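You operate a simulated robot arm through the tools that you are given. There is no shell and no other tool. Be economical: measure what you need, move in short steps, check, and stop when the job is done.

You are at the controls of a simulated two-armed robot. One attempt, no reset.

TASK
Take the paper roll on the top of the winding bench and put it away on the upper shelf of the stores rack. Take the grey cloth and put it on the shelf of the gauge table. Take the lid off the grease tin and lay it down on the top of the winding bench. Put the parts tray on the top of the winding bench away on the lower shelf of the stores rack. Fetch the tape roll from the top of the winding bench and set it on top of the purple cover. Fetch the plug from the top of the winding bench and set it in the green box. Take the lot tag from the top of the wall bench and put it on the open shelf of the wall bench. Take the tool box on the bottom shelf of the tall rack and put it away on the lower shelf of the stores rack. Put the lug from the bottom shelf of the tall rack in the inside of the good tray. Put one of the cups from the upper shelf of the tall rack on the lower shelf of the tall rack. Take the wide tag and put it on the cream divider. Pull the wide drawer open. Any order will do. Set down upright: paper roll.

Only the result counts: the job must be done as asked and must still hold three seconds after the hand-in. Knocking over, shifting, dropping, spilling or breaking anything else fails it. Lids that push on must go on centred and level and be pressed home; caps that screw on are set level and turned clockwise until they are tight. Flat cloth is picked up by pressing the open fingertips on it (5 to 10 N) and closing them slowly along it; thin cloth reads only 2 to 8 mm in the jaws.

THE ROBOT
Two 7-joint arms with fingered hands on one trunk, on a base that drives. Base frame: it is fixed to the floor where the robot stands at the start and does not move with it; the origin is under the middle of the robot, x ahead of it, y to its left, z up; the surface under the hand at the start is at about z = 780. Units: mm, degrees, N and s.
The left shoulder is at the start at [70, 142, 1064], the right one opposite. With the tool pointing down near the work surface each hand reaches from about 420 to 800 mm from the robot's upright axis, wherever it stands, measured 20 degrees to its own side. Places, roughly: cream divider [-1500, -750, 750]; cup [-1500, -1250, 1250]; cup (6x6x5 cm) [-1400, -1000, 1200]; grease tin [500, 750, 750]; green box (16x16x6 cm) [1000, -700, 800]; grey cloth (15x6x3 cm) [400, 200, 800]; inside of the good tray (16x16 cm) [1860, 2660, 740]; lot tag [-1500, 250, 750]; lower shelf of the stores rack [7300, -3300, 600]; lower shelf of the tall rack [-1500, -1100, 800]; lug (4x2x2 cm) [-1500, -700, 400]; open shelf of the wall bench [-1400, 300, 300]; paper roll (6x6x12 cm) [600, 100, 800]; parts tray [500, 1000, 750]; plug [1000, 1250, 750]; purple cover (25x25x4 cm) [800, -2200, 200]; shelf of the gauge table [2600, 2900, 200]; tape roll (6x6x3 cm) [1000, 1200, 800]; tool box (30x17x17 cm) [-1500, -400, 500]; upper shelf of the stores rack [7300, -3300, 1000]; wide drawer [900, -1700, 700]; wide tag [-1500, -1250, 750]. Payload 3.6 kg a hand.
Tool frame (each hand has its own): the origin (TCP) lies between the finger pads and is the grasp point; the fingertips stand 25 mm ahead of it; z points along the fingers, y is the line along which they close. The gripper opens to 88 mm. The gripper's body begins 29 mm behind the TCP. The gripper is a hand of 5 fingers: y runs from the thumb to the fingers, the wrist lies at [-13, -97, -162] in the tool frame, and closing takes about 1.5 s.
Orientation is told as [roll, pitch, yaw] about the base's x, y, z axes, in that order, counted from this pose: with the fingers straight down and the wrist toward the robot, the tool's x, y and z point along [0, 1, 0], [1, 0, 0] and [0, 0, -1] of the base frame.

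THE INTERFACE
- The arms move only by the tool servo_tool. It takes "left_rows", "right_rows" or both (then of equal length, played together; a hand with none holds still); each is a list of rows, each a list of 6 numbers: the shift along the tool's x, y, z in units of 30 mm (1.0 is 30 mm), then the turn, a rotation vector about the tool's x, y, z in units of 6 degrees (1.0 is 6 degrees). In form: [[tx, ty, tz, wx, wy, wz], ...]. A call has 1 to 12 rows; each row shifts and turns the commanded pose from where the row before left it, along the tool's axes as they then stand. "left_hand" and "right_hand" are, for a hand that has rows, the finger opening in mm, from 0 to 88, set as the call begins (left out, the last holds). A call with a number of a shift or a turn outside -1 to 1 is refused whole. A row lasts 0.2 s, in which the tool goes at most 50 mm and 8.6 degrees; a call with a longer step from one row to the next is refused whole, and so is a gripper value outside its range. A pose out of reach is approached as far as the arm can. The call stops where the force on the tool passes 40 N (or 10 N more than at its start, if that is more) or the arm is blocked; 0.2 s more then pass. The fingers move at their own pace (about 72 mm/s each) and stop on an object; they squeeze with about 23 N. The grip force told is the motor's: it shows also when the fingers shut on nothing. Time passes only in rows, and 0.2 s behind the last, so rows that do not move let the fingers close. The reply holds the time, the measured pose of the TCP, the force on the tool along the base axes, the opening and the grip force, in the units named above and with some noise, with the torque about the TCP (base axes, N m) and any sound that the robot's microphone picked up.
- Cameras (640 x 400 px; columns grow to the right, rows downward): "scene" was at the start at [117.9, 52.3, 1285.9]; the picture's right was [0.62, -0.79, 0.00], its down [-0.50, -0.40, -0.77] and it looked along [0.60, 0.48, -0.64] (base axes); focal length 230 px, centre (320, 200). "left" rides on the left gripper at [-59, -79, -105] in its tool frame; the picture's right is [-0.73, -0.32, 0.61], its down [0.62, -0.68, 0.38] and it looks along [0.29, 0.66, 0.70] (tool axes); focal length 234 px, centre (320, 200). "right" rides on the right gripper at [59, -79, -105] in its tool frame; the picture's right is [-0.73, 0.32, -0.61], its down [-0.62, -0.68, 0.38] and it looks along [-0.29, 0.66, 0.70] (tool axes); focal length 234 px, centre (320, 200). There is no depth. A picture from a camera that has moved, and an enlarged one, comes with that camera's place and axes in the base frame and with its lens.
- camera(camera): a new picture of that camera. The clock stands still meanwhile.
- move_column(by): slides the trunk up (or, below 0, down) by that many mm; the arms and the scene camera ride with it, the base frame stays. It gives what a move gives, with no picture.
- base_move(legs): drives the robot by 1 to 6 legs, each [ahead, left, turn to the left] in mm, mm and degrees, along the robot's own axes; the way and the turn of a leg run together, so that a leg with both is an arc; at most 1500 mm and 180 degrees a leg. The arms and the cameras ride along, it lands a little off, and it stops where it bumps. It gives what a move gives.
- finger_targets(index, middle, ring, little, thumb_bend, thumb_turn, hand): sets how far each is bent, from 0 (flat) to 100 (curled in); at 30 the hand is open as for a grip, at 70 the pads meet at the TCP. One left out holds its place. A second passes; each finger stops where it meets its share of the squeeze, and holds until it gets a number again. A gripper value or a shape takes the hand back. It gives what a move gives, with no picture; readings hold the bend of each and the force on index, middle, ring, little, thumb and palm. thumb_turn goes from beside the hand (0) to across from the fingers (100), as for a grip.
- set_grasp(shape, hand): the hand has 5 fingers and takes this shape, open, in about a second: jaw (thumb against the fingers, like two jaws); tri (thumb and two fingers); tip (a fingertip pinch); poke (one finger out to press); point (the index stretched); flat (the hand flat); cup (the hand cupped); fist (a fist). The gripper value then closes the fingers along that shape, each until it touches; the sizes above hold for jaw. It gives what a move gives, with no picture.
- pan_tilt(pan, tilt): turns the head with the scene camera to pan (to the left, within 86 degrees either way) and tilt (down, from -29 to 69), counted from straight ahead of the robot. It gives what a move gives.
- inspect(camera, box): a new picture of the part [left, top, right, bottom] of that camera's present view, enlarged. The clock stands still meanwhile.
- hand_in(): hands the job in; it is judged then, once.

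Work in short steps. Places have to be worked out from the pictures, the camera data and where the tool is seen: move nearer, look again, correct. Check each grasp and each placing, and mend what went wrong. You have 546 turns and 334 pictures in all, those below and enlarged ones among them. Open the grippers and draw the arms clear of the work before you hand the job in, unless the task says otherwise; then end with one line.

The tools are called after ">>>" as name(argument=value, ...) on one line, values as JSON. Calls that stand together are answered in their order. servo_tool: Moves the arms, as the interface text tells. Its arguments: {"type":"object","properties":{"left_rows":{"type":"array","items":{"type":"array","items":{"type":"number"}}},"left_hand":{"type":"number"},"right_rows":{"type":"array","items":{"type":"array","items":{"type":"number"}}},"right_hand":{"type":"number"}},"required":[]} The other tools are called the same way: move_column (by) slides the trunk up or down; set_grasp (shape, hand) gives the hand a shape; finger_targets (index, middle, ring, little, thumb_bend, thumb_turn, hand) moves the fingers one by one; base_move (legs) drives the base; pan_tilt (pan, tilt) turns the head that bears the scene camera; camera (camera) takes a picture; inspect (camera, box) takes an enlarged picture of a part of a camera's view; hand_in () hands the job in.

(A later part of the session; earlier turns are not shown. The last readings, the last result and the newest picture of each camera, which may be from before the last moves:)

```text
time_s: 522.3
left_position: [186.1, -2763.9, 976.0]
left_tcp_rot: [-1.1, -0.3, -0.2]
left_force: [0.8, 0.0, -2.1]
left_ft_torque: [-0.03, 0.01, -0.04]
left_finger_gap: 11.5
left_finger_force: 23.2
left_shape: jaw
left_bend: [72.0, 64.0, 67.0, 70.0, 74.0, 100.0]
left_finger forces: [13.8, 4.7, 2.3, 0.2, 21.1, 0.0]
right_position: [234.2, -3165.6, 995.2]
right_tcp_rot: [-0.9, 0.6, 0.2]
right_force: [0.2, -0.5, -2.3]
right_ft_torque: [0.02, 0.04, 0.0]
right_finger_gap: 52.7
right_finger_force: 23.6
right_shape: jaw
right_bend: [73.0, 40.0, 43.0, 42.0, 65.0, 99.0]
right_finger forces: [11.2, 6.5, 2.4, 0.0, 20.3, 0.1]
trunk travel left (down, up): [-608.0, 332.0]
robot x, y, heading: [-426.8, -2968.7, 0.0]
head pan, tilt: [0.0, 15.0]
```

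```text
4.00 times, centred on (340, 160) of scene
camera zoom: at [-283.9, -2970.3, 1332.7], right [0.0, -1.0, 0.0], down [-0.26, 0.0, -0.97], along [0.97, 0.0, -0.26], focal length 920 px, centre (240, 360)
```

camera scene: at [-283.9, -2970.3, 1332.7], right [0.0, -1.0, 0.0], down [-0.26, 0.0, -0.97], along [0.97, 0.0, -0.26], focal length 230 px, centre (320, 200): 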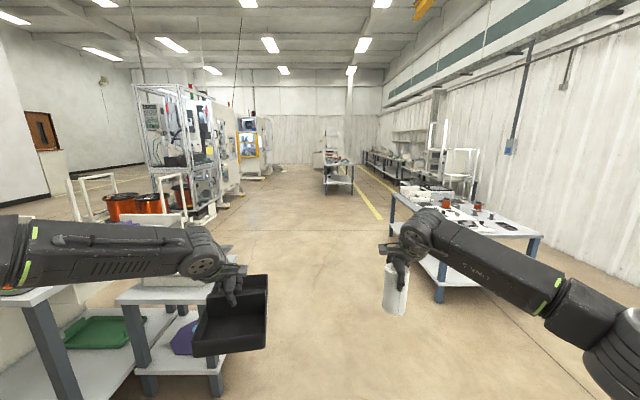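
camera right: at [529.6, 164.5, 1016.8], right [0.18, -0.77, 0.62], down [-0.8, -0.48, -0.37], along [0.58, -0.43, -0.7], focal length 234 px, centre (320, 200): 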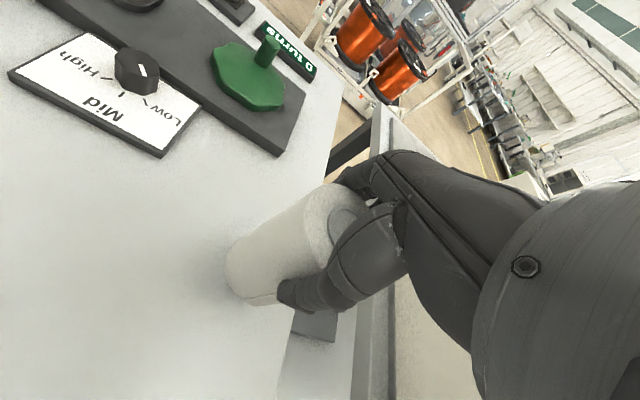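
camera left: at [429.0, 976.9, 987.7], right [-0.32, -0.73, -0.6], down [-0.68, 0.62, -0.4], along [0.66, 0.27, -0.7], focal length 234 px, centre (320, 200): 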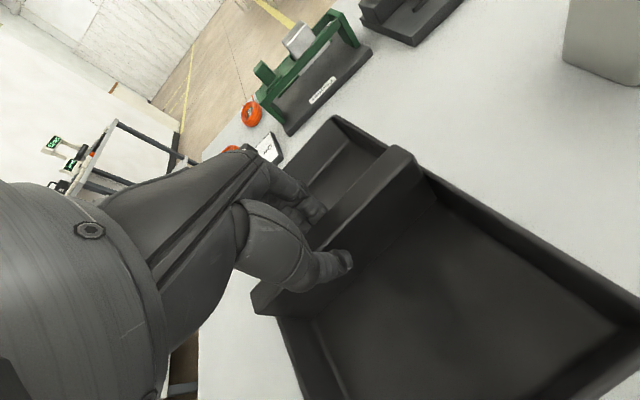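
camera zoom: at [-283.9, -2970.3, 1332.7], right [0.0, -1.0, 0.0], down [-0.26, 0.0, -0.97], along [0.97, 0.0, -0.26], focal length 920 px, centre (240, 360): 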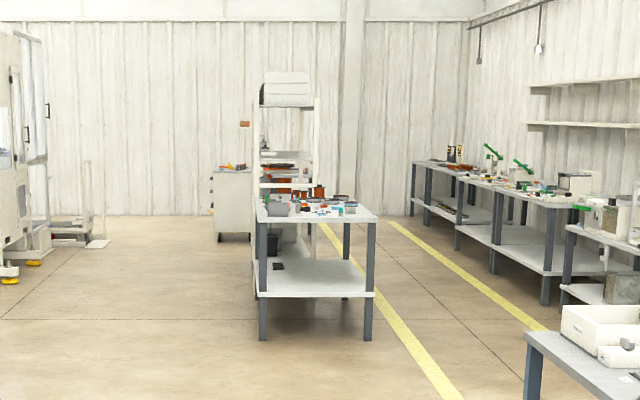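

Corridor is clear. Drive on toward the stores rack on its north side.

>>> base_move(legs=[[1500, 0, 0], [1000, 0, 0], [0, 620, 0], [1500, 0, 0], [1000, 0, 0]])

>>> pan_tilt(pan=-15, tilt=10)

>>> camera(camera="scene")

```text
time_s: 549.4
left_position: [5211.4, -2159.4, 976.2]
left_tcp_rot: [-1.0, -0.3, 0.2]
left_force: [-0.4, 0.4, -2.2]
left_ft_torque: [0.01, 0.01, 0.02]
left_finger_gap: 11.8
left_finger_force: 23.0
left_shape: jaw
left_bend: [72.0, 64.0, 67.0, 70.0, 74.0, 100.0]
left_finger forces: [13.9, 4.8, 2.3, 0.2, 21.1, 0.0]
right_position: [5262.7, -2561.1, 995.7]
right_tcp_rot: [-0.9, 0.7, 0.5]
right_force: [0.2, 1.0, -2.1]
right_ft_torque: [-0.01, 0.0, -0.01]
right_finger_gap: 52.4
right_finger_force: 23.1
right_shape: jaw
right_bend: [73.0, 40.0, 43.0, 42.0, 65.0, 99.0]
right_finger forces: [11.3, 6.7, 2.5, 0.1, 20.4, 0.0]
trunk travel left (down, up): [-608.0, 332.0]
robot x, y, heading: [4599.1, -2368.5, 0.4]
head pan, tilt: [0.0, 15.0]
```

```text
time_s: 550.2
left_position: [5212.1, -2160.1, 975.7]
left_tcp_rot: [-0.9, -0.3, 0.2]
left_force: [-0.1, 0.3, -1.9]
left_ft_torque: [0.03, -0.02, 0.0]
left_finger_gap: 11.5
left_finger_force: 23.2
left_shape: jaw
left_bend: [72.0, 64.0, 67.0, 70.0, 74.0, 100.0]
left_finger forces: [13.9, 4.7, 2.3, 0.2, 21.2, 0.0]
right_position: [5263.0, -2561.8, 995.2]
right_tcp_rot: [-1.0, 0.5, 0.5]
right_force: [-0.2, 0.8, -1.5]
right_ft_torque: [-0.03, 0.0, 0.04]
right_finger_gap: 52.7
right_finger_force: 22.5
right_shape: jaw
right_bend: [73.0, 40.0, 43.0, 42.0, 65.0, 99.0]
right_finger forces: [11.3, 6.7, 2.5, 0.1, 20.3, 0.0]
trunk travel left (down, up): [-608.0, 332.0]
robot x, y, heading: [4595.7, -2370.7, 0.3]
head pan, tilt: [-15.0, 10.0]
```

```text
82 pictures are left
camera scene: at [4738.8, -2393.1, 1340.9], right [-0.25, -0.97, 0.0], down [-0.17, 0.04, -0.98], along [0.95, -0.25, -0.17], focal length 230 px, centre (320, 200)
```

scene: 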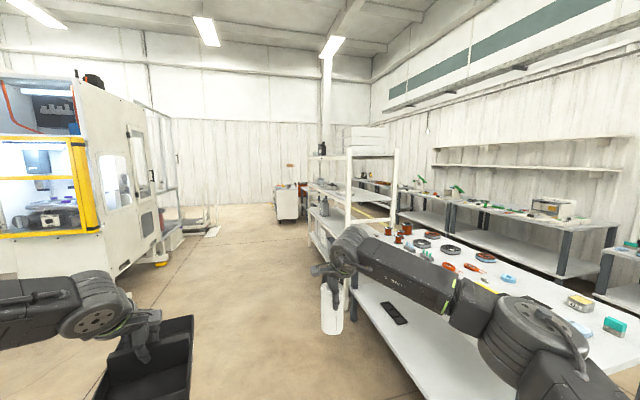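

>>> inspect(camera="scene", box=[280, 120, 420, 300])

```text
2.22 times, centred on (350, 210) of scene
camera zoom: at [4738.8, -2393.1, 1340.9], right [-0.25, -0.97, 0.0], down [-0.17, 0.04, -0.98], along [0.95, -0.25, -0.17], focal length 511 px, centre (253, 178)
```

zoom: 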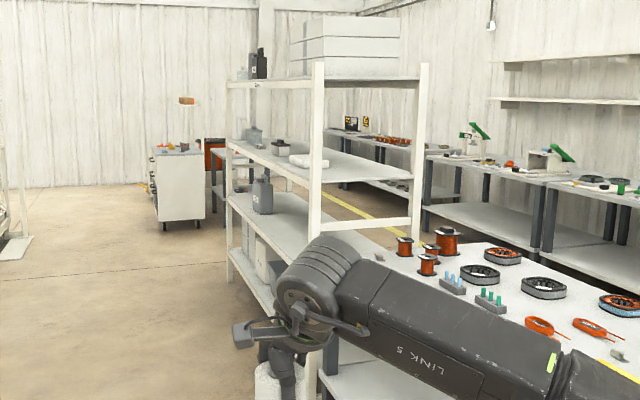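

>>> base_move(legs=[[1500, 0, 0], [850, 80, 0], [0, 0, -90]])

>>> pan_tilt(pan=0, tilt=22)

>>> camera(camera="scene")

```text
time_s: 565.6
left_position: [7138.7, -2869.1, 976.0]
left_tcp_rot: [-0.9, -0.3, -90.8]
left_force: [-0.2, 0.1, -2.0]
left_ft_torque: [0.02, -0.02, 0.01]
left_finger_gap: 11.7
left_finger_force: 22.7
left_shape: jaw
left_bend: [72.0, 64.0, 71.0, 70.0, 75.0, 100.0]
left_finger forces: [13.7, 4.6, 2.2, 0.1, 20.7, 0.0]
right_position: [6736.4, -2912.8, 995.0]
right_tcp_rot: [-1.1, 0.6, -90.6]
right_force: [-0.5, 1.1, -1.7]
right_ft_torque: [0.0, 0.0, 0.04]
right_finger_gap: 52.0
right_finger_force: 22.8
right_shape: jaw
right_bend: [73.0, 40.0, 43.0, 42.0, 65.0, 99.0]
right_finger forces: [11.2, 6.5, 2.6, 0.0, 20.0, 0.1]
trunk travel left (down, up): [-608.0, 332.0]
robot x, y, heading: [6939.9, -2250.7, -90.4]
head pan, tilt: [-15.0, 10.0]
```

```text
time_s: 566.4
left_position: [7139.3, -2869.7, 976.7]
left_tcp_rot: [-1.1, -0.3, -90.8]
left_force: [0.3, -0.8, -1.0]
left_ft_torque: [0.0, 0.0, 0.01]
left_finger_gap: 11.6
left_finger_force: 22.4
left_shape: jaw
left_bend: [72.0, 64.0, 71.0, 70.0, 75.0, 100.0]
left_finger forces: [13.8, 4.8, 2.2, 0.1, 20.7, 0.1]
right_position: [6737.8, -2912.5, 994.6]
right_tcp_rot: [-1.0, 0.7, -90.6]
right_force: [0.3, -0.1, -1.4]
right_ft_torque: [-0.01, 0.03, 0.03]
right_finger_gap: 52.3
right_finger_force: 23.3
right_shape: jaw
right_bend: [73.0, 40.0, 43.0, 42.0, 65.0, 99.0]
right_finger forces: [11.3, 6.5, 2.6, 0.0, 20.0, 0.0]
trunk travel left (down, up): [-608.0, 332.0]
robot x, y, heading: [6939.0, -2250.4, -90.9]
head pan, tilt: [0.0, 22.0]
```

```text
80 pictures are left
camera scene: at [6939.8, -2395.7, 1321.5], right [-1.0, 0.01, 0.0], down [0.01, 0.37, -0.93], along [-0.01, -0.93, -0.37], focal length 230 px, centre (320, 200)
```

scene: 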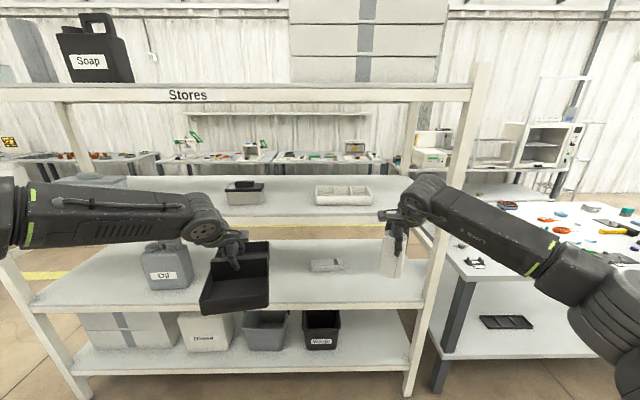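

Rack: upper shelf z≈960, lower ≈570, front y≈−3100. First the tray: retract the right hand (roll), lower the trunk, and look at the lower shelf.

>>> servo_tool(right_rows=[[0, -1, 0, 0, 0, 0], [0, -1, 0, 0, 0, 0], [0, -1, 0, 0, 0, 0], [0, -1, 0, 0, 0, 0], [0, -1, 0, 0, 0, 0], [0, -1, 0, 0, 0, 0], [0, -1, 0, 0, 0, 0], [0, -1, 0, 0, 0, 0]])

>>> move_column(by=-190)

>>> pan_tilt(pan=12, tilt=28)

>>> camera(camera="scene")

>>> camera(camera="left")

```text
time_s: 568.2
left_position: [7138.8, -2866.6, 977.5]
left_tcp_rot: [-1.0, -0.3, -91.0]
left_force: [-0.3, 0.4, -1.4]
left_ft_torque: [-0.01, -0.01, 0.06]
left_finger_gap: 11.4
left_finger_force: 22.6
left_shape: jaw
left_bend: [72.0, 64.0, 71.0, 70.0, 75.0, 100.0]
left_finger forces: [13.7, 4.6, 2.2, 0.1, 20.8, 0.1]
right_position: [6739.9, -2670.6, 996.8]
right_tcp_rot: [-0.9, 0.6, -90.7]
right_force: [-0.2, 0.0, -1.1]
right_ft_torque: [0.01, 0.02, -0.02]
right_finger_gap: 51.9
right_finger_force: 22.8
right_shape: jaw
right_bend: [73.0, 40.0, 43.0, 42.0, 65.0, 99.0]
right_finger forces: [11.4, 6.7, 2.7, 0.1, 20.1, 0.1]
trunk travel left (down, up): [-608.0, 332.0]
robot x, y, heading: [6941.2, -2249.6, -91.0]
head pan, tilt: [0.0, 22.0]
```

```text
time_s: 570.3
left_position: [7139.8, -2869.7, 786.4]
left_tcp_rot: [-1.0, -0.3, -90.9]
left_force: [0.0, -0.1, -1.6]
left_ft_torque: [-0.01, 0.0, -0.03]
left_finger_gap: 11.6
left_finger_force: 22.5
left_shape: jaw
left_bend: [72.0, 64.0, 71.0, 70.0, 75.0, 100.0]
left_finger forces: [13.8, 4.7, 2.1, 0.1, 20.7, 0.0]
right_position: [6739.3, -2672.3, 807.1]
right_tcp_rot: [-1.0, 0.5, -90.6]
right_force: [0.3, -1.1, -1.7]
right_ft_torque: [-0.02, 0.0, -0.02]
right_finger_gap: 52.2
right_finger_force: 23.2
right_shape: jaw
right_bend: [73.0, 40.0, 43.0, 42.0, 65.0, 99.0]
right_finger forces: [11.5, 6.6, 2.6, 0.1, 20.1, 0.1]
trunk travel left (down, up): [-418.0, 522.0]
robot x, y, heading: [6938.4, -2250.1, -90.7]
head pan, tilt: [0.0, 22.0]
```

```text
time_s: 571.0
left_position: [7138.4, -2869.3, 786.8]
left_tcp_rot: [-1.0, -0.3, -90.9]
left_force: [-0.7, 0.2, -3.3]
left_ft_torque: [0.01, -0.02, -0.01]
left_finger_gap: 11.9
left_finger_force: 23.2
left_shape: jaw
left_bend: [72.0, 64.0, 71.0, 70.0, 75.0, 100.0]
left_finger forces: [13.7, 4.7, 2.1, 0.1, 20.7, 0.0]
right_position: [6738.8, -2672.0, 807.3]
right_tcp_rot: [-0.9, 0.6, -90.6]
right_force: [-0.3, -0.3, -0.3]
right_ft_torque: [0.01, -0.01, 0.0]
right_finger_gap: 52.1
right_finger_force: 23.5
right_shape: jaw
right_bend: [73.0, 40.0, 43.0, 42.0, 65.0, 99.0]
right_finger forces: [11.6, 6.6, 2.7, 0.1, 20.1, 0.0]
trunk travel left (down, up): [-418.0, 522.0]
robot x, y, heading: [6940.9, -2251.4, -90.3]
head pan, tilt: [12.0, 28.0]
```

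```text
79 pictures are left
camera scene: at [6958.8, -2392.0, 1121.8], right [-0.98, -0.19, 0.0], down [-0.09, 0.46, -0.88], along [0.17, -0.87, -0.47], focal length 230 px, centre (320, 200)
```

scene: 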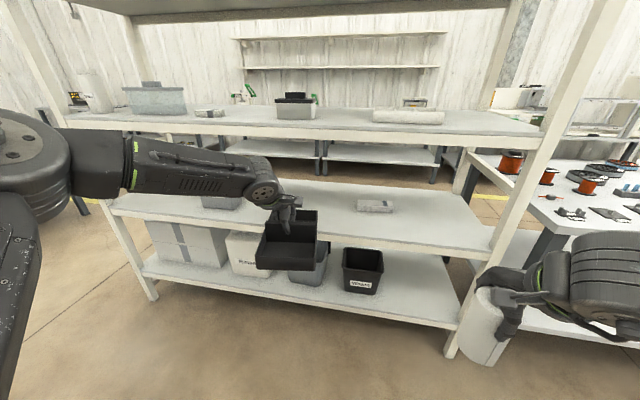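

```text
78 pictures are left
camera left: at [7083.0, -2789.5, 892.4], right [-0.73, 0.33, -0.6], down [0.63, 0.67, -0.4], along [0.27, -0.66, -0.7], focal length 234 px, centre (320, 200)
```

left: 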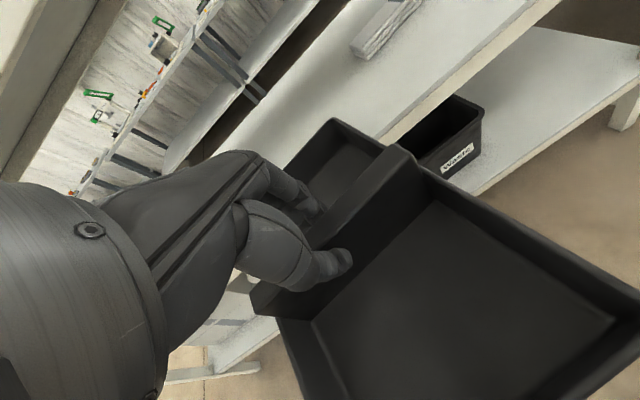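

Lower shelf ≈ z 597, free around x 7000–7600. Lower the tray to entry height and drive in.

>>> servo_tool(left_rows=[[0, 0, 1, 0, 0, 0], [0, 0, 1, 0, 0, 0], [0, 0, 1, 0, 0, 0]])

>>> base_move(legs=[[200, 45, 0.6]])

>>> camera(camera="left")

>>> camera(camera="scene")

```text
time_s: 571.8
left_position: [7138.0, -2868.6, 695.1]
left_tcp_rot: [-0.9, -0.3, -91.0]
left_force: [0.3, 0.2, -2.1]
left_ft_torque: [-0.03, -0.02, 0.03]
left_finger_gap: 11.4
left_finger_force: 23.4
left_shape: jaw
left_bend: [72.0, 64.0, 71.0, 70.0, 75.0, 100.0]
left_finger forces: [13.8, 4.7, 2.2, 0.1, 20.8, 0.0]
right_position: [6740.5, -2671.8, 807.7]
right_tcp_rot: [-1.0, 0.6, -90.6]
right_force: [0.4, -0.1, -1.9]
right_ft_torque: [-0.01, 0.02, 0.0]
right_finger_gap: 51.9
right_finger_force: 22.8
right_shape: jaw
right_bend: [73.0, 40.0, 43.0, 42.0, 65.0, 99.0]
right_finger forces: [11.5, 6.6, 2.7, 0.0, 20.0, 0.0]
trunk travel left (down, up): [-418.0, 522.0]
robot x, y, heading: [6939.9, -2253.0, -90.7]
head pan, tilt: [12.0, 28.0]
```

```text
time_s: 573.4
left_position: [7187.8, -3069.8, 694.3]
left_tcp_rot: [-1.0, -0.3, -90.3]
left_force: [1.2, -1.1, -1.9]
left_ft_torque: [0.02, -0.01, -0.01]
left_finger_gap: 11.4
left_finger_force: 22.6
left_shape: jaw
left_bend: [72.0, 64.0, 71.0, 70.0, 75.0, 100.0]
left_finger forces: [13.8, 4.8, 2.3, 0.2, 20.9, 0.0]
right_position: [6789.3, -2876.3, 807.0]
right_tcp_rot: [-0.9, 0.6, -90.0]
right_force: [0.9, -0.4, -2.7]
right_ft_torque: [0.01, 0.0, 0.0]
right_finger_gap: 52.1
right_finger_force: 23.9
right_shape: jaw
right_bend: [73.0, 40.0, 43.0, 42.0, 65.0, 99.0]
right_finger forces: [11.5, 6.6, 2.7, 0.0, 20.0, 0.0]
trunk travel left (down, up): [-418.0, 522.0]
robot x, y, heading: [6981.2, -2450.8, -90.2]
head pan, tilt: [12.0, 28.0]
```

```text
77 pictures are left
camera left: at [7131.6, -2990.5, 801.5], right [-0.74, 0.32, -0.6], down [0.62, 0.68, -0.4], along [0.27, -0.66, -0.7], focal length 234 px, centre (320, 200)
```

left: 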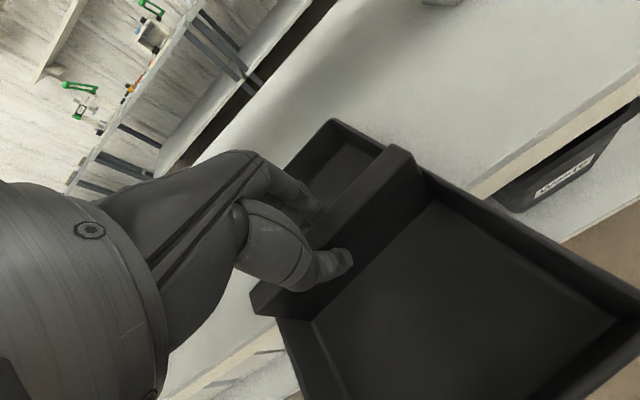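

```text
76 pictures are left
camera scene: at [7004.3, -2594.2, 1121.6], right [-0.98, -0.21, 0.0], down [-0.1, 0.46, -0.88], along [0.18, -0.86, -0.47], focal length 230 px, centre (320, 200)
```

scene: 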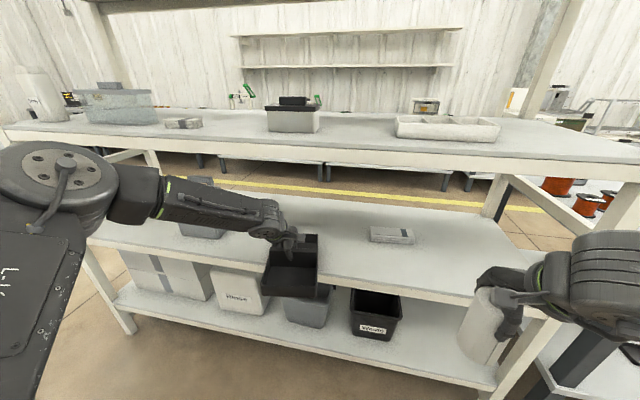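

>>> base_move(legs=[[170, 0, 0]])

>>> servo_tool(left_rows=[[0, 0, 0.4, 0, 0, 0], [0, 0, 0.3, 0, 0, 0]])

>>> camera(camera="scene")

>>> camera(camera="left")

```text
time_s: 574.9
left_position: [7186.6, -3237.5, 695.2]
left_tcp_rot: [-1.0, -0.2, -90.4]
left_force: [0.7, 0.6, -2.4]
left_ft_torque: [0.03, -0.01, 0.04]
left_finger_gap: 11.5
left_finger_force: 23.3
left_shape: jaw
left_bend: [72.0, 64.0, 71.0, 70.0, 75.0, 100.0]
left_finger forces: [13.8, 4.7, 2.2, 0.1, 20.8, 0.0]
right_position: [6786.6, -3045.9, 805.7]
right_tcp_rot: [-0.9, 0.6, -90.1]
right_force: [0.3, 0.0, -2.5]
right_ft_torque: [-0.02, 0.01, 0.03]
right_finger_gap: 52.4
right_finger_force: 22.7
right_shape: jaw
right_bend: [73.0, 40.0, 43.0, 42.0, 65.0, 99.0]
right_finger forces: [11.5, 6.7, 2.8, 0.0, 20.0, 0.1]
trunk travel left (down, up): [-418.0, 522.0]
robot x, y, heading: [6983.5, -2626.2, -90.4]
head pan, tilt: [12.0, 28.0]
```

```text
time_s: 575.5
left_position: [7184.7, -3237.2, 680.2]
left_tcp_rot: [-1.0, -0.7, -90.4]
left_force: [3.4, -1.9, 21.7]
left_ft_torque: [-0.06, -0.04, -0.08]
left_finger_gap: 12.8
left_finger_force: 23.3
left_shape: jaw
left_bend: [72.0, 64.0, 68.0, 70.0, 75.0, 100.0]
left_finger forces: [15.4, 6.7, 3.4, 0.6, 24.5, 0.0]
right_position: [6786.1, -3043.4, 809.4]
right_tcp_rot: [-0.8, 0.4, -90.1]
right_force: [0.1, 0.5, -1.7]
right_ft_torque: [-0.03, 0.01, 0.02]
right_finger_gap: 52.1
right_finger_force: 23.3
right_shape: jaw
right_bend: [73.0, 40.0, 43.0, 42.0, 65.0, 99.0]
right_finger forces: [11.6, 6.7, 2.7, 0.0, 20.0, 0.0]
trunk travel left (down, up): [-418.0, 522.0]
robot x, y, heading: [6985.6, -2621.1, -90.2]
head pan, tilt: [12.0, 28.0]
```

```text
75 pictures are left
camera scene: at [7003.0, -2760.1, 1122.7], right [-0.98, -0.21, 0.0], down [-0.1, 0.46, -0.88], along [0.18, -0.87, -0.47], focal length 230 px, centre (320, 200)
```

scene: 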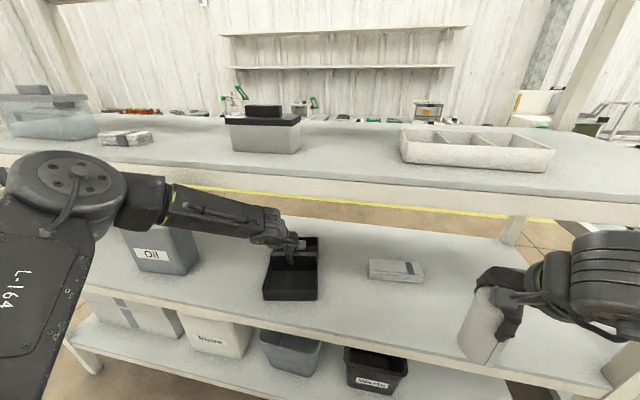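

```text
74 pictures are left
camera left: at [7129.5, -3158.6, 785.3], right [-0.74, 0.32, -0.6], down [0.62, 0.67, -0.4], along [0.27, -0.67, -0.69], focal length 234 px, centre (320, 200)
```

left: 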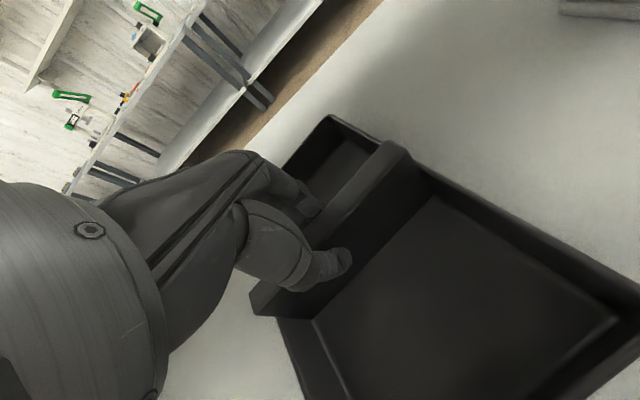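

Tray rests on the lower shelf. Release and rise, then back out.

>>> servo_tool(left_rows=[[0, 0, -0.1, 0, 0, 0], [0, 0, 0, 0, 0, 0], [0, 0, 0, 0, 0, 0], [0, 0, 0, 0, 0, 0], [0, 0, -0.8, 0, 0, 0], [0, 0, -0.9, 0, 0, 0]], left_hand=60)

>>> base_move(legs=[[-350, 0, 0]])

>>> camera(camera="scene")

```text
time_s: 576.9
left_position: [7186.9, -3238.6, 729.7]
left_tcp_rot: [-1.0, -0.3, -90.4]
left_force: [0.4, 0.0, -0.1]
left_ft_torque: [-0.01, -0.02, 0.0]
left_finger_gap: 59.6
left_finger_force: 0.0
left_shape: jaw
left_bend: [28.0, 38.0, 34.0, 35.0, 60.0, 100.0]
left_finger forces: [0.0, 0.0, 0.1, 0.0, 0.0, 0.2]
right_position: [6786.4, -3045.5, 807.9]
right_tcp_rot: [-0.9, 0.4, -90.1]
right_force: [0.6, 0.3, -2.3]
right_ft_torque: [0.02, 0.0, -0.02]
right_finger_gap: 52.2
right_finger_force: 22.4
right_shape: jaw
right_bend: [73.0, 40.0, 43.0, 42.0, 65.0, 99.0]
right_finger forces: [11.5, 6.7, 2.7, 0.0, 20.1, 0.0]
trunk travel left (down, up): [-418.0, 522.0]
robot x, y, heading: [6986.6, -2624.7, -90.5]
head pan, tilt: [12.0, 28.0]
```

```text
time_s: 579.2
left_position: [7187.0, -2892.2, 729.7]
left_tcp_rot: [-1.0, -0.2, -90.5]
left_force: [0.3, 0.2, 0.4]
left_ft_torque: [0.03, -0.02, 0.0]
left_finger_gap: 59.3
left_finger_force: 0.0
left_shape: jaw
left_bend: [28.0, 38.0, 34.0, 35.0, 60.0, 100.0]
left_finger forces: [0.0, 0.0, 0.1, 0.0, 0.0, 0.1]
right_position: [6787.3, -2695.9, 808.3]
right_tcp_rot: [-0.9, 0.5, -90.2]
right_force: [0.2, 0.2, -1.4]
right_ft_torque: [0.0, 0.02, 0.01]
right_finger_gap: 52.1
right_finger_force: 23.1
right_shape: jaw
right_bend: [73.0, 40.0, 43.0, 42.0, 65.0, 99.0]
right_finger forces: [11.5, 6.5, 2.7, 0.0, 20.1, 0.1]
trunk travel left (down, up): [-418.0, 522.0]
robot x, y, heading: [6986.3, -2277.2, -90.3]
head pan, tilt: [12.0, 28.0]
```

```text
73 pictures are left
camera scene: at [7004.6, -2414.9, 1121.9], right [-0.98, -0.2, 0.0], down [-0.09, 0.46, -0.88], along [0.18, -0.86, -0.47], focal length 230 px, centre (320, 200)
```

scene: 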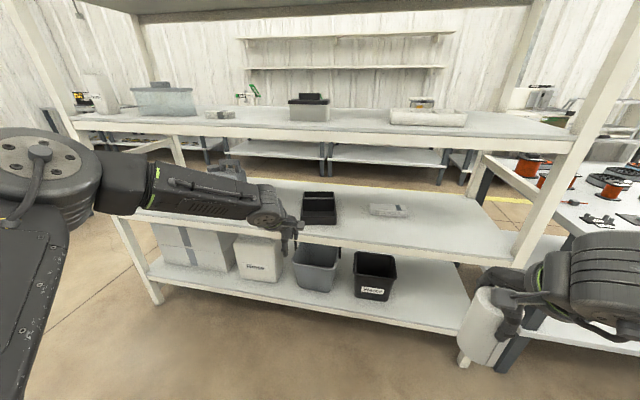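

Tray is in place. For the roll: free spot on the upper shelf at x≈7040. Raise the trunk, extend the right, retract the left, and shift.

>>> move_column(by=305)

>>> servo_tool(left_rows=[[0, -1, 0, 0, 0, 0], [0, -1, 0, 0, 0, 0], [0, -1, 0, 0, 0, 0], [0, -1, 0, 0, 0, 0], [0, -1, 0, 0, 0, 0], [0, -1, 0, 0, 0, 0], [0, -1, 0, 0, 0, 0]], right_rows=[[0, 0.86, 0, 0, 0, 0], [0, 0.86, 0, 0, 0, 0], [0, 0.86, 0, 0, 0, 0], [0, 0.86, 0, 0, 0, 0], [0, 0.86, 0, 0, 0, 0], [0, 0.86, 0, 0, 0, 0], [0, 0.86, 0, 0, 0, 0]])

>>> base_move(legs=[[0, 250, 0], [150, 0, 0]])

>>> pan_tilt(pan=-12, tilt=28)

>>> camera(camera="scene")

>>> camera(camera="right")

```text
time_s: 582.2
left_position: [7186.9, -2891.7, 1034.6]
left_tcp_rot: [-1.0, -0.3, -90.4]
left_force: [-0.1, -0.4, 0.1]
left_ft_torque: [0.0, 0.01, -0.02]
left_finger_gap: 59.8
left_finger_force: 0.1
left_shape: jaw
left_bend: [28.0, 38.0, 34.0, 35.0, 60.0, 100.0]
left_finger forces: [0.0, 0.0, 0.1, 0.0, 0.0, 0.1]
right_position: [6786.7, -2697.4, 1112.6]
right_tcp_rot: [-0.9, 0.7, -90.2]
right_force: [0.6, 0.2, -1.8]
right_ft_torque: [-0.01, 0.04, 0.03]
right_finger_gap: 52.1
right_finger_force: 23.0
right_shape: jaw
right_bend: [73.0, 40.0, 43.0, 42.0, 65.0, 99.0]
right_finger forces: [11.5, 6.6, 2.8, 0.0, 20.0, 0.1]
trunk travel left (down, up): [-723.0, 217.0]
robot x, y, heading: [6990.1, -2279.1, -90.6]
head pan, tilt: [12.0, 28.0]
```

```text
time_s: 583.8
left_position: [7189.4, -2686.8, 1032.1]
left_tcp_rot: [-0.9, -0.2, -90.5]
left_force: [0.2, -0.9, 1.1]
left_ft_torque: [-0.01, -0.04, 0.02]
left_finger_gap: 59.5
left_finger_force: 0.0
left_shape: jaw
left_bend: [28.0, 38.0, 34.0, 35.0, 60.0, 100.0]
left_finger forces: [0.0, 0.0, 0.0, 0.1, 0.1, 0.1]
left hand out of reach, approached as far as the arm can: row 7
right_position: [6787.9, -2877.6, 1110.7]
right_tcp_rot: [-1.0, 0.6, -90.2]
right_force: [-0.9, -0.2, -2.3]
right_ft_torque: [0.0, 0.04, -0.02]
right_finger_gap: 51.9
right_finger_force: 23.3
right_shape: jaw
right_bend: [73.0, 40.0, 43.0, 42.0, 66.0, 99.0]
right_finger forces: [11.6, 6.5, 2.8, 0.0, 20.0, 0.0]
trunk travel left (down, up): [-723.0, 217.0]
robot x, y, heading: [6984.1, -2273.8, -90.4]
head pan, tilt: [12.0, 28.0]
```

```text
time_s: 586.6
left_position: [7440.4, -2836.3, 1033.1]
left_tcp_rot: [-1.0, -0.3, -90.5]
left_force: [0.3, -0.7, -0.4]
left_ft_torque: [-0.01, -0.01, 0.03]
left_finger_gap: 59.4
left_finger_force: 0.1
left_shape: jaw
left_bend: [28.0, 38.0, 34.0, 35.0, 60.0, 100.0]
left_finger forces: [0.0, 0.0, 0.0, 0.1, 0.0, 0.0]
right_position: [7038.2, -3028.5, 1111.8]
right_tcp_rot: [-0.9, 0.5, -90.2]
right_force: [0.0, 1.0, -2.3]
right_ft_torque: [-0.01, 0.01, -0.01]
right_finger_gap: 52.2
right_finger_force: 22.8
right_shape: jaw
right_bend: [73.0, 40.0, 43.0, 42.0, 66.0, 99.0]
right_finger forces: [11.6, 6.5, 2.8, 0.0, 20.1, 0.1]
trunk travel left (down, up): [-723.0, 217.0]
robot x, y, heading: [7236.0, -2426.0, -90.4]
head pan, tilt: [12.0, 28.0]
```

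```text
time_s: 587.5
left_position: [7442.0, -2836.3, 1032.5]
left_tcp_rot: [-0.9, -0.1, -90.6]
left_force: [-0.2, -1.0, -0.4]
left_ft_torque: [-0.04, -0.01, -0.03]
left_finger_gap: 59.8
left_finger_force: 0.0
left_shape: jaw
left_bend: [28.0, 38.0, 34.0, 35.0, 60.0, 100.0]
left_finger forces: [0.0, 0.0, 0.1, 0.1, 0.1, 0.0]
right_position: [7038.5, -3028.7, 1110.0]
right_tcp_rot: [-0.9, 0.6, -90.3]
right_force: [0.0, -0.3, -1.6]
right_ft_torque: [0.0, 0.01, 0.01]
right_finger_gap: 52.3
right_finger_force: 22.5
right_shape: jaw
right_bend: [73.0, 40.0, 43.0, 42.0, 66.0, 99.0]
right_finger forces: [11.6, 6.5, 2.7, 0.0, 20.0, 0.0]
trunk travel left (down, up): [-723.0, 217.0]
robot x, y, heading: [7233.7, -2426.2, -89.9]
head pan, tilt: [-12.0, 28.0]
```

```text
72 pictures are left
camera scene: at [7218.6, -2567.2, 1426.8], right [-0.98, 0.21, 0.0], down [0.1, 0.46, -0.88], along [-0.19, -0.86, -0.47], focal length 230 px, centre (320, 200)
```

scene: 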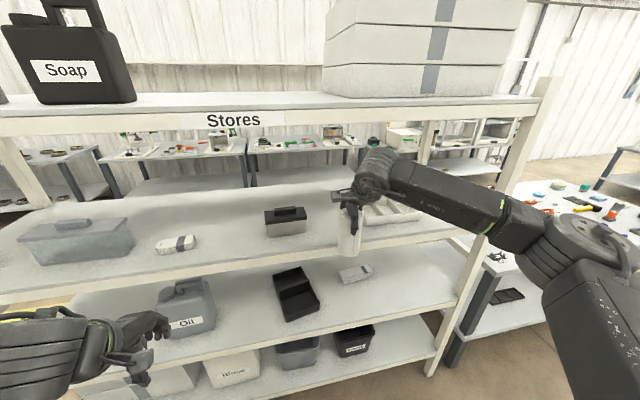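

```text
71 pictures are left
camera right: at [7098.7, -2951.5, 1214.7], right [-0.72, -0.33, 0.62], down [-0.63, 0.69, -0.37], along [-0.3, -0.65, -0.7], focal length 234 px, centre (320, 200)
```

right: 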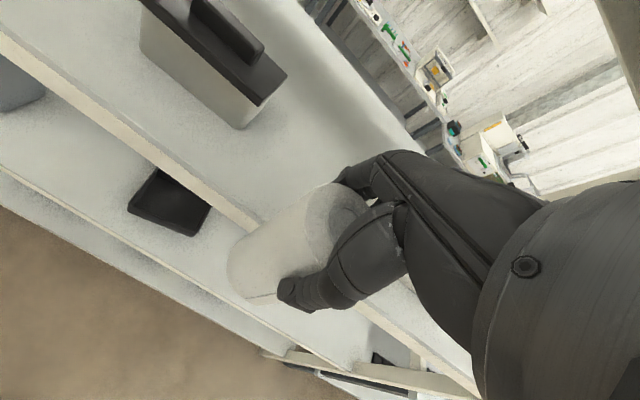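

>>> base_move(legs=[[155, 0, 0]])

>>> servo_tool(right_rows=[[0, 0, 0.3, 0, 0, 0], [0, 0, 0.2, 0, 0, 0]])

>>> camera(camera="scene")

>>> camera(camera="right")

```text
time_s: 588.9
left_position: [7438.9, -2991.1, 1033.4]
left_tcp_rot: [-1.0, -0.3, -90.6]
left_force: [-0.1, -0.2, 0.6]
left_ft_torque: [-0.01, 0.01, -0.02]
left_finger_gap: 59.7
left_finger_force: 0.1
left_shape: jaw
left_bend: [28.0, 38.0, 34.0, 35.0, 60.0, 100.0]
left_finger forces: [0.0, 0.1, 0.0, 0.0, 0.1, 0.1]
right_position: [7037.9, -3182.7, 1112.3]
right_tcp_rot: [-0.9, 0.5, -90.4]
right_force: [0.6, -0.4, -1.8]
right_ft_torque: [0.01, 0.0, 0.03]
right_finger_gap: 52.0
right_finger_force: 22.9
right_shape: jaw
right_bend: [73.0, 40.0, 43.0, 42.0, 66.0, 99.0]
right_finger forces: [11.6, 6.6, 2.8, 0.0, 20.0, 0.1]
trunk travel left (down, up): [-723.0, 217.0]
robot x, y, heading: [7239.6, -2582.9, -90.6]
head pan, tilt: [-12.0, 28.0]
```

```text
time_s: 589.5
left_position: [7440.8, -2990.3, 1033.2]
left_tcp_rot: [-1.0, -0.4, -90.6]
left_force: [0.4, -0.1, 0.1]
left_ft_torque: [-0.02, -0.02, -0.01]
left_finger_gap: 59.6
left_finger_force: 0.0
left_shape: jaw
left_bend: [28.0, 38.0, 34.0, 35.0, 60.0, 100.0]
left_finger forces: [0.0, 0.0, 0.0, 0.1, 0.0, 0.0]
right_position: [7037.9, -3182.8, 1098.5]
right_tcp_rot: [-0.9, 0.1, -90.2]
right_force: [-3.0, -3.6, 21.3]
right_ft_torque: [-0.16, 0.11, -0.03]
right_finger_gap: 51.6
right_finger_force: 23.2
right_shape: jaw
right_bend: [28.0, 39.0, 43.0, 42.0, 66.0, 100.0]
right_finger forces: [14.3, 8.1, 4.5, 0.0, 21.6, 0.0]
trunk travel left (down, up): [-723.0, 217.0]
robot x, y, heading: [7234.5, -2585.2, -90.6]
head pan, tilt: [-12.0, 28.0]
```

```text
70 pictures are left
camera scene: at [7218.2, -2719.7, 1427.6], right [-0.98, 0.21, 0.0], down [0.1, 0.46, -0.88], along [-0.19, -0.86, -0.47], focal length 230 px, centre (320, 200)
```

scene: 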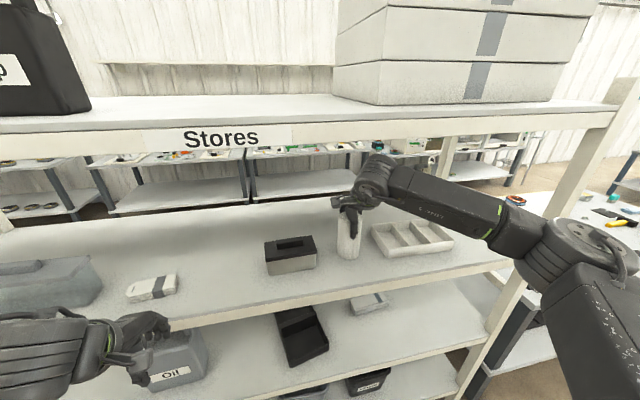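

```text
69 pictures are left
camera right: at [7097.8, -3104.5, 1203.1], right [-0.72, -0.32, 0.62], down [-0.63, 0.69, -0.37], along [-0.3, -0.65, -0.69], focal length 234 px, centre (320, 200)
```

right: 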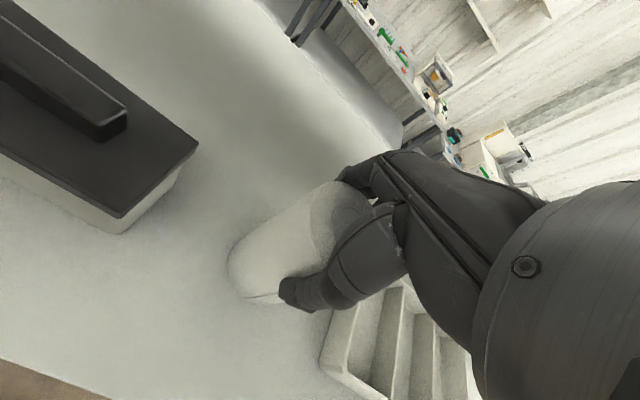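

Roll stands on the upper shelf. Ease, release, and rise.

>>> servo_tool(right_rows=[[0, 0, -0.08, 0, 0, 0], [0, 0, 0, 0, 0, 0]])

>>> servo_tool(right_rows=[[0, 0, 0, 0, 0, 0], [0, 0, 0, 0, 0, 0], [0, 0, 0, 0, 0, 0], [0, 0, 0, 0, 0, 0], [0, 0, 0, 0, 0, 0]], right_hand=88)

>>> servo_tool(right_rows=[[0, 0, -0.5, 0, 0, 0], [0, 0, -0.6, 0, 0, 0]])

>>> camera(camera="right")

```text
time_s: 590.1
left_position: [7440.0, -2991.2, 1034.0]
left_tcp_rot: [-1.0, -0.3, -90.6]
left_force: [-0.1, 0.4, 0.7]
left_ft_torque: [-0.01, 0.0, -0.03]
left_finger_gap: 59.8
left_finger_force: 0.1
left_shape: jaw
left_bend: [28.0, 38.0, 34.0, 35.0, 60.0, 100.0]
left_finger forces: [0.0, 0.0, 0.0, 0.0, 0.0, 0.0]
right_position: [7038.6, -3182.7, 1099.8]
right_tcp_rot: [-0.9, 0.4, -90.3]
right_force: [-1.6, -5.1, 20.4]
right_ft_torque: [-0.24, 0.08, 0.01]
right_finger_gap: 51.4
right_finger_force: 22.9
right_shape: jaw
right_bend: [28.0, 39.0, 43.0, 42.0, 67.0, 100.0]
right_finger forces: [14.8, 8.2, 4.5, 0.0, 20.5, 0.0]
trunk travel left (down, up): [-723.0, 217.0]
robot x, y, heading: [7237.7, -2580.7, -90.6]
head pan, tilt: [-12.0, 28.0]
```

```text
time_s: 591.3
left_position: [7439.0, -2992.3, 1032.6]
left_tcp_rot: [-1.0, -0.2, -90.6]
left_force: [0.0, 0.6, -0.3]
left_ft_torque: [0.02, -0.02, -0.05]
left_finger_gap: 59.7
left_finger_force: 0.1
left_shape: jaw
left_bend: [28.0, 38.0, 34.0, 35.0, 60.0, 100.0]
left_finger forces: [0.0, 0.1, 0.1, 0.0, 0.0, 0.0]
right_position: [7038.9, -3182.9, 1097.0]
right_tcp_rot: [-1.0, 0.5, -90.2]
right_force: [1.0, 0.2, -0.4]
right_ft_torque: [0.03, 0.0, -0.05]
right_finger_gap: 88.1
right_finger_force: 0.0
right_shape: jaw
right_bend: [29.0, 30.0, 30.0, 30.0, 30.0, 97.0]
right_finger forces: [1.2, 0.0, 0.0, 0.0, 1.0, 0.0]
trunk travel left (down, up): [-723.0, 217.0]
robot x, y, heading: [7238.0, -2582.6, -90.5]
head pan, tilt: [-12.0, 28.0]
```

```text
time_s: 591.9
left_position: [7439.6, -2992.5, 1033.3]
left_tcp_rot: [-1.0, -0.3, -90.6]
left_force: [-0.7, 0.4, 0.0]
left_ft_torque: [0.01, 0.01, 0.01]
left_finger_gap: 59.6
left_finger_force: 0.1
left_shape: jaw
left_bend: [28.0, 38.0, 34.0, 35.0, 60.0, 100.0]
left_finger forces: [0.0, 0.0, 0.0, 0.1, 0.0, 0.0]
right_position: [7039.8, -3184.3, 1131.8]
right_tcp_rot: [-1.0, 0.4, -90.3]
right_force: [0.3, 0.3, 1.6]
right_ft_torque: [-0.02, 0.01, 0.0]
right_finger_gap: 88.0
right_finger_force: 0.1
right_shape: jaw
right_bend: [30.0, 30.0, 30.0, 30.0, 30.0, 97.0]
right_finger forces: [0.0, 0.1, 0.0, 0.0, 0.0, 0.1]
trunk travel left (down, up): [-723.0, 217.0]
robot x, y, heading: [7235.4, -2581.5, -90.4]
head pan, tilt: [-12.0, 28.0]
```

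```text
68 pictures are left
camera right: at [7098.6, -3105.9, 1235.5], right [-0.72, -0.33, 0.62], down [-0.63, 0.69, -0.37], along [-0.3, -0.65, -0.7], focal length 234 px, centre (320, 200)
```

right: 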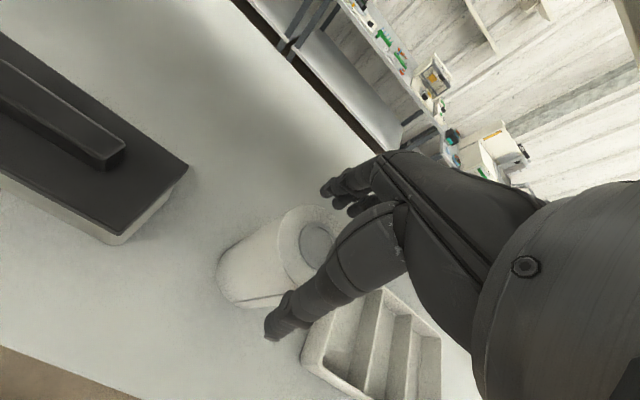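

Roll is free-standing. The top beam limits height, so slide sideways (−x) past the roll above the low tray, then back out.

>>> base_move(legs=[[0, -110, 0]])

>>> camera(camera="right")

>>> base_move(legs=[[-300, 0, 0]])

>>> camera(camera="scene")

```text
time_s: 593.1
left_position: [7330.5, -2991.2, 1033.5]
left_tcp_rot: [-1.1, -0.2, -90.5]
left_force: [0.3, -0.3, -0.1]
left_ft_torque: [0.02, 0.01, -0.02]
left_finger_gap: 59.9
left_finger_force: 0.1
left_shape: jaw
left_bend: [28.0, 38.0, 34.0, 35.0, 60.0, 100.0]
left_finger forces: [0.1, 0.0, 0.0, 0.1, 0.0, 0.0]
right_position: [6929.8, -3183.6, 1131.9]
right_tcp_rot: [-1.0, 0.5, -90.2]
right_force: [-0.8, -0.4, -0.5]
right_ft_torque: [0.02, -0.02, 0.04]
right_finger_gap: 87.7
right_finger_force: 0.1
right_shape: jaw
right_bend: [30.0, 30.0, 30.0, 30.0, 30.0, 97.0]
right_finger forces: [0.0, 0.0, 0.0, 0.0, 0.0, 0.1]
trunk travel left (down, up): [-723.0, 217.0]
robot x, y, heading: [7125.9, -2579.2, -90.1]
head pan, tilt: [-12.0, 28.0]
```

```text
67 pictures are left
camera right: at [6989.1, -3105.7, 1235.4], right [-0.72, -0.33, 0.62], down [-0.63, 0.69, -0.37], along [-0.3, -0.65, -0.7], focal length 234 px, centre (320, 200)
```

right: 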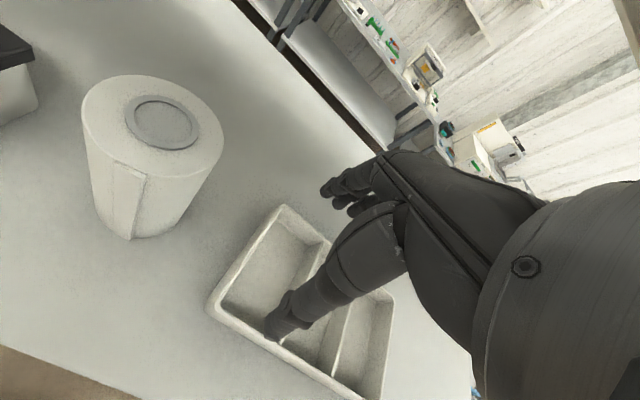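

```text
time_s: 595.1
left_position: [7329.7, -2690.8, 1032.7]
left_tcp_rot: [-1.0, -0.2, -90.6]
left_force: [0.0, -0.1, 0.2]
left_ft_torque: [-0.01, 0.01, -0.01]
left_finger_gap: 59.7
left_finger_force: 0.0
left_shape: jaw
left_bend: [28.0, 38.0, 34.0, 35.0, 60.0, 100.0]
left_finger forces: [0.0, 0.0, 0.0, 0.0, 0.0, 0.0]
right_position: [6929.0, -2881.8, 1130.2]
right_tcp_rot: [-0.9, 0.6, -90.3]
right_force: [0.0, -0.3, 0.0]
right_ft_torque: [0.02, -0.03, 0.02]
right_finger_gap: 87.7
right_finger_force: 0.0
right_shape: jaw
right_bend: [30.0, 30.0, 30.0, 30.0, 30.0, 97.0]
right_finger forces: [0.0, 0.0, 0.0, 0.1, 0.0, 0.0]
trunk travel left (down, up): [-723.0, 217.0]
robot x, y, heading: [7127.0, -2280.4, -90.6]
head pan, tilt: [-12.0, 28.0]
```

```text
66 pictures are left
camera scene: at [7108.7, -2421.2, 1426.7], right [-0.98, 0.21, 0.0], down [0.1, 0.46, -0.88], along [-0.19, -0.86, -0.47], focal length 230 px, centre (320, 200)
```

scene: 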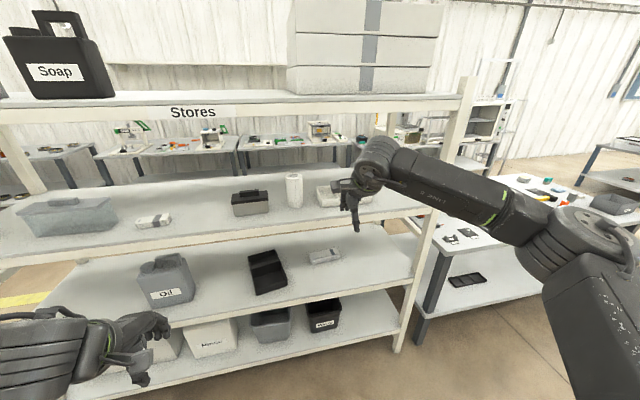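

Paper roll and parts tray are stored. Now return to the tall rack for the tool box.

>>> base_move(legs=[[0, 0, -90], [1500, 0, 0], [1500, 0, 0], [1500, 0, 0], [550, 0, 0]])

>>> base_move(legs=[[0, 700, 0], [1500, 0, 0], [1020, 0, 0], [0, -1450, 0], [0, -1130, 0]])

>>> pan_tilt(pan=0, tilt=28)

>>> camera(camera="scene")

```text
time_s: 623.2
left_position: [1668.2, -2382.1, 1032.9]
left_tcp_rot: [-1.0, -0.4, 178.5]
left_force: [-0.5, 0.6, 0.3]
left_ft_torque: [-0.03, 0.01, 0.01]
left_finger_gap: 59.8
left_finger_force: 0.1
left_shape: jaw
left_bend: [28.0, 38.0, 34.0, 35.0, 60.0, 100.0]
left_finger forces: [0.0, 0.1, 0.0, 0.0, 0.1, 0.1]
right_position: [1482.4, -1979.2, 1131.0]
right_tcp_rot: [-1.0, 0.5, 178.9]
right_force: [-0.5, 0.4, 0.1]
right_ft_torque: [0.0, 0.02, 0.01]
right_finger_gap: 88.0
right_finger_force: 0.1
right_shape: jaw
right_bend: [30.0, 30.0, 30.0, 30.0, 30.0, 97.0]
right_finger forces: [0.1, 0.0, 0.0, 0.1, 0.2, 0.0]
trunk travel left (down, up): [-723.0, 217.0]
robot x, y, heading: [2081.2, -2184.9, 178.9]
head pan, tilt: [-12.0, 28.0]
```

```text
time_s: 651.1
left_position: [-798.2, -456.1, 1033.1]
left_tcp_rot: [-1.0, -0.2, 178.5]
left_force: [0.2, 0.6, -1.3]
left_ft_torque: [0.0, -0.02, 0.0]
left_finger_gap: 59.5
left_finger_force: 0.1
left_shape: jaw
left_bend: [28.0, 38.0, 34.0, 35.0, 60.0, 100.0]
left_finger forces: [0.0, 0.0, 0.0, 0.0, 0.0, 0.1]
right_position: [-983.4, -50.7, 1130.9]
right_tcp_rot: [-1.0, 0.5, 178.6]
right_force: [-0.9, -0.4, 0.0]
right_ft_torque: [0.02, 0.01, 0.0]
right_finger_gap: 88.0
right_finger_force: 0.1
right_shape: jaw
right_bend: [30.0, 30.0, 30.0, 30.0, 30.0, 97.0]
right_finger forces: [0.1, 0.0, 0.0, 0.0, 0.0, 0.0]
trunk travel left (down, up): [-723.0, 217.0]
robot x, y, heading: [-384.6, -257.8, 178.6]
head pan, tilt: [-12.0, 28.0]
```

```text
time_s: 651.9
left_position: [-798.0, -455.6, 1033.2]
left_tcp_rot: [-1.1, -0.3, 178.4]
left_force: [0.2, 0.6, 0.7]
left_ft_torque: [-0.01, 0.0, -0.01]
left_finger_gap: 59.6
left_finger_force: 0.0
left_shape: jaw
left_bend: [28.0, 38.0, 34.0, 35.0, 60.0, 100.0]
left_finger forces: [0.0, 0.0, 0.0, 0.0, 0.0, 0.1]
right_position: [-982.6, -51.2, 1130.4]
right_tcp_rot: [-0.9, 0.5, 178.7]
right_force: [0.0, 0.8, -0.2]
right_ft_torque: [0.03, 0.0, 0.01]
right_finger_gap: 87.7
right_finger_force: 0.1
right_shape: jaw
right_bend: [30.0, 30.0, 30.0, 30.0, 30.0, 97.0]
right_finger forces: [0.0, 0.0, 0.1, 0.0, 0.0, 0.1]
trunk travel left (down, up): [-723.0, 217.0]
robot x, y, heading: [-383.6, -256.0, 178.6]
head pan, tilt: [0.0, 28.0]
```

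```text
65 pictures are left
camera scene: at [-525.0, -256.3, 1426.9], right [0.03, 1.0, 0.0], down [0.47, -0.01, -0.88], along [-0.88, 0.02, -0.47], focal length 230 px, centre (320, 200)
```

scene: 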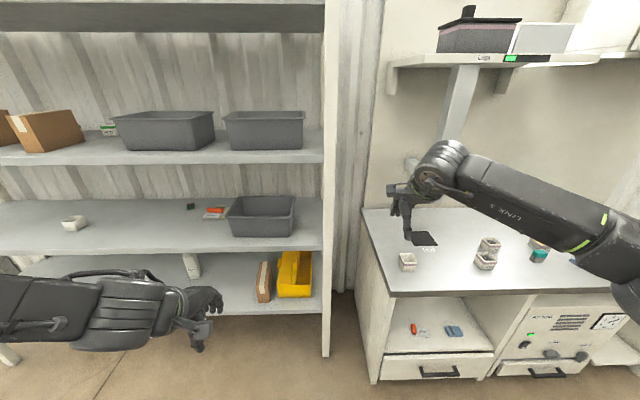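

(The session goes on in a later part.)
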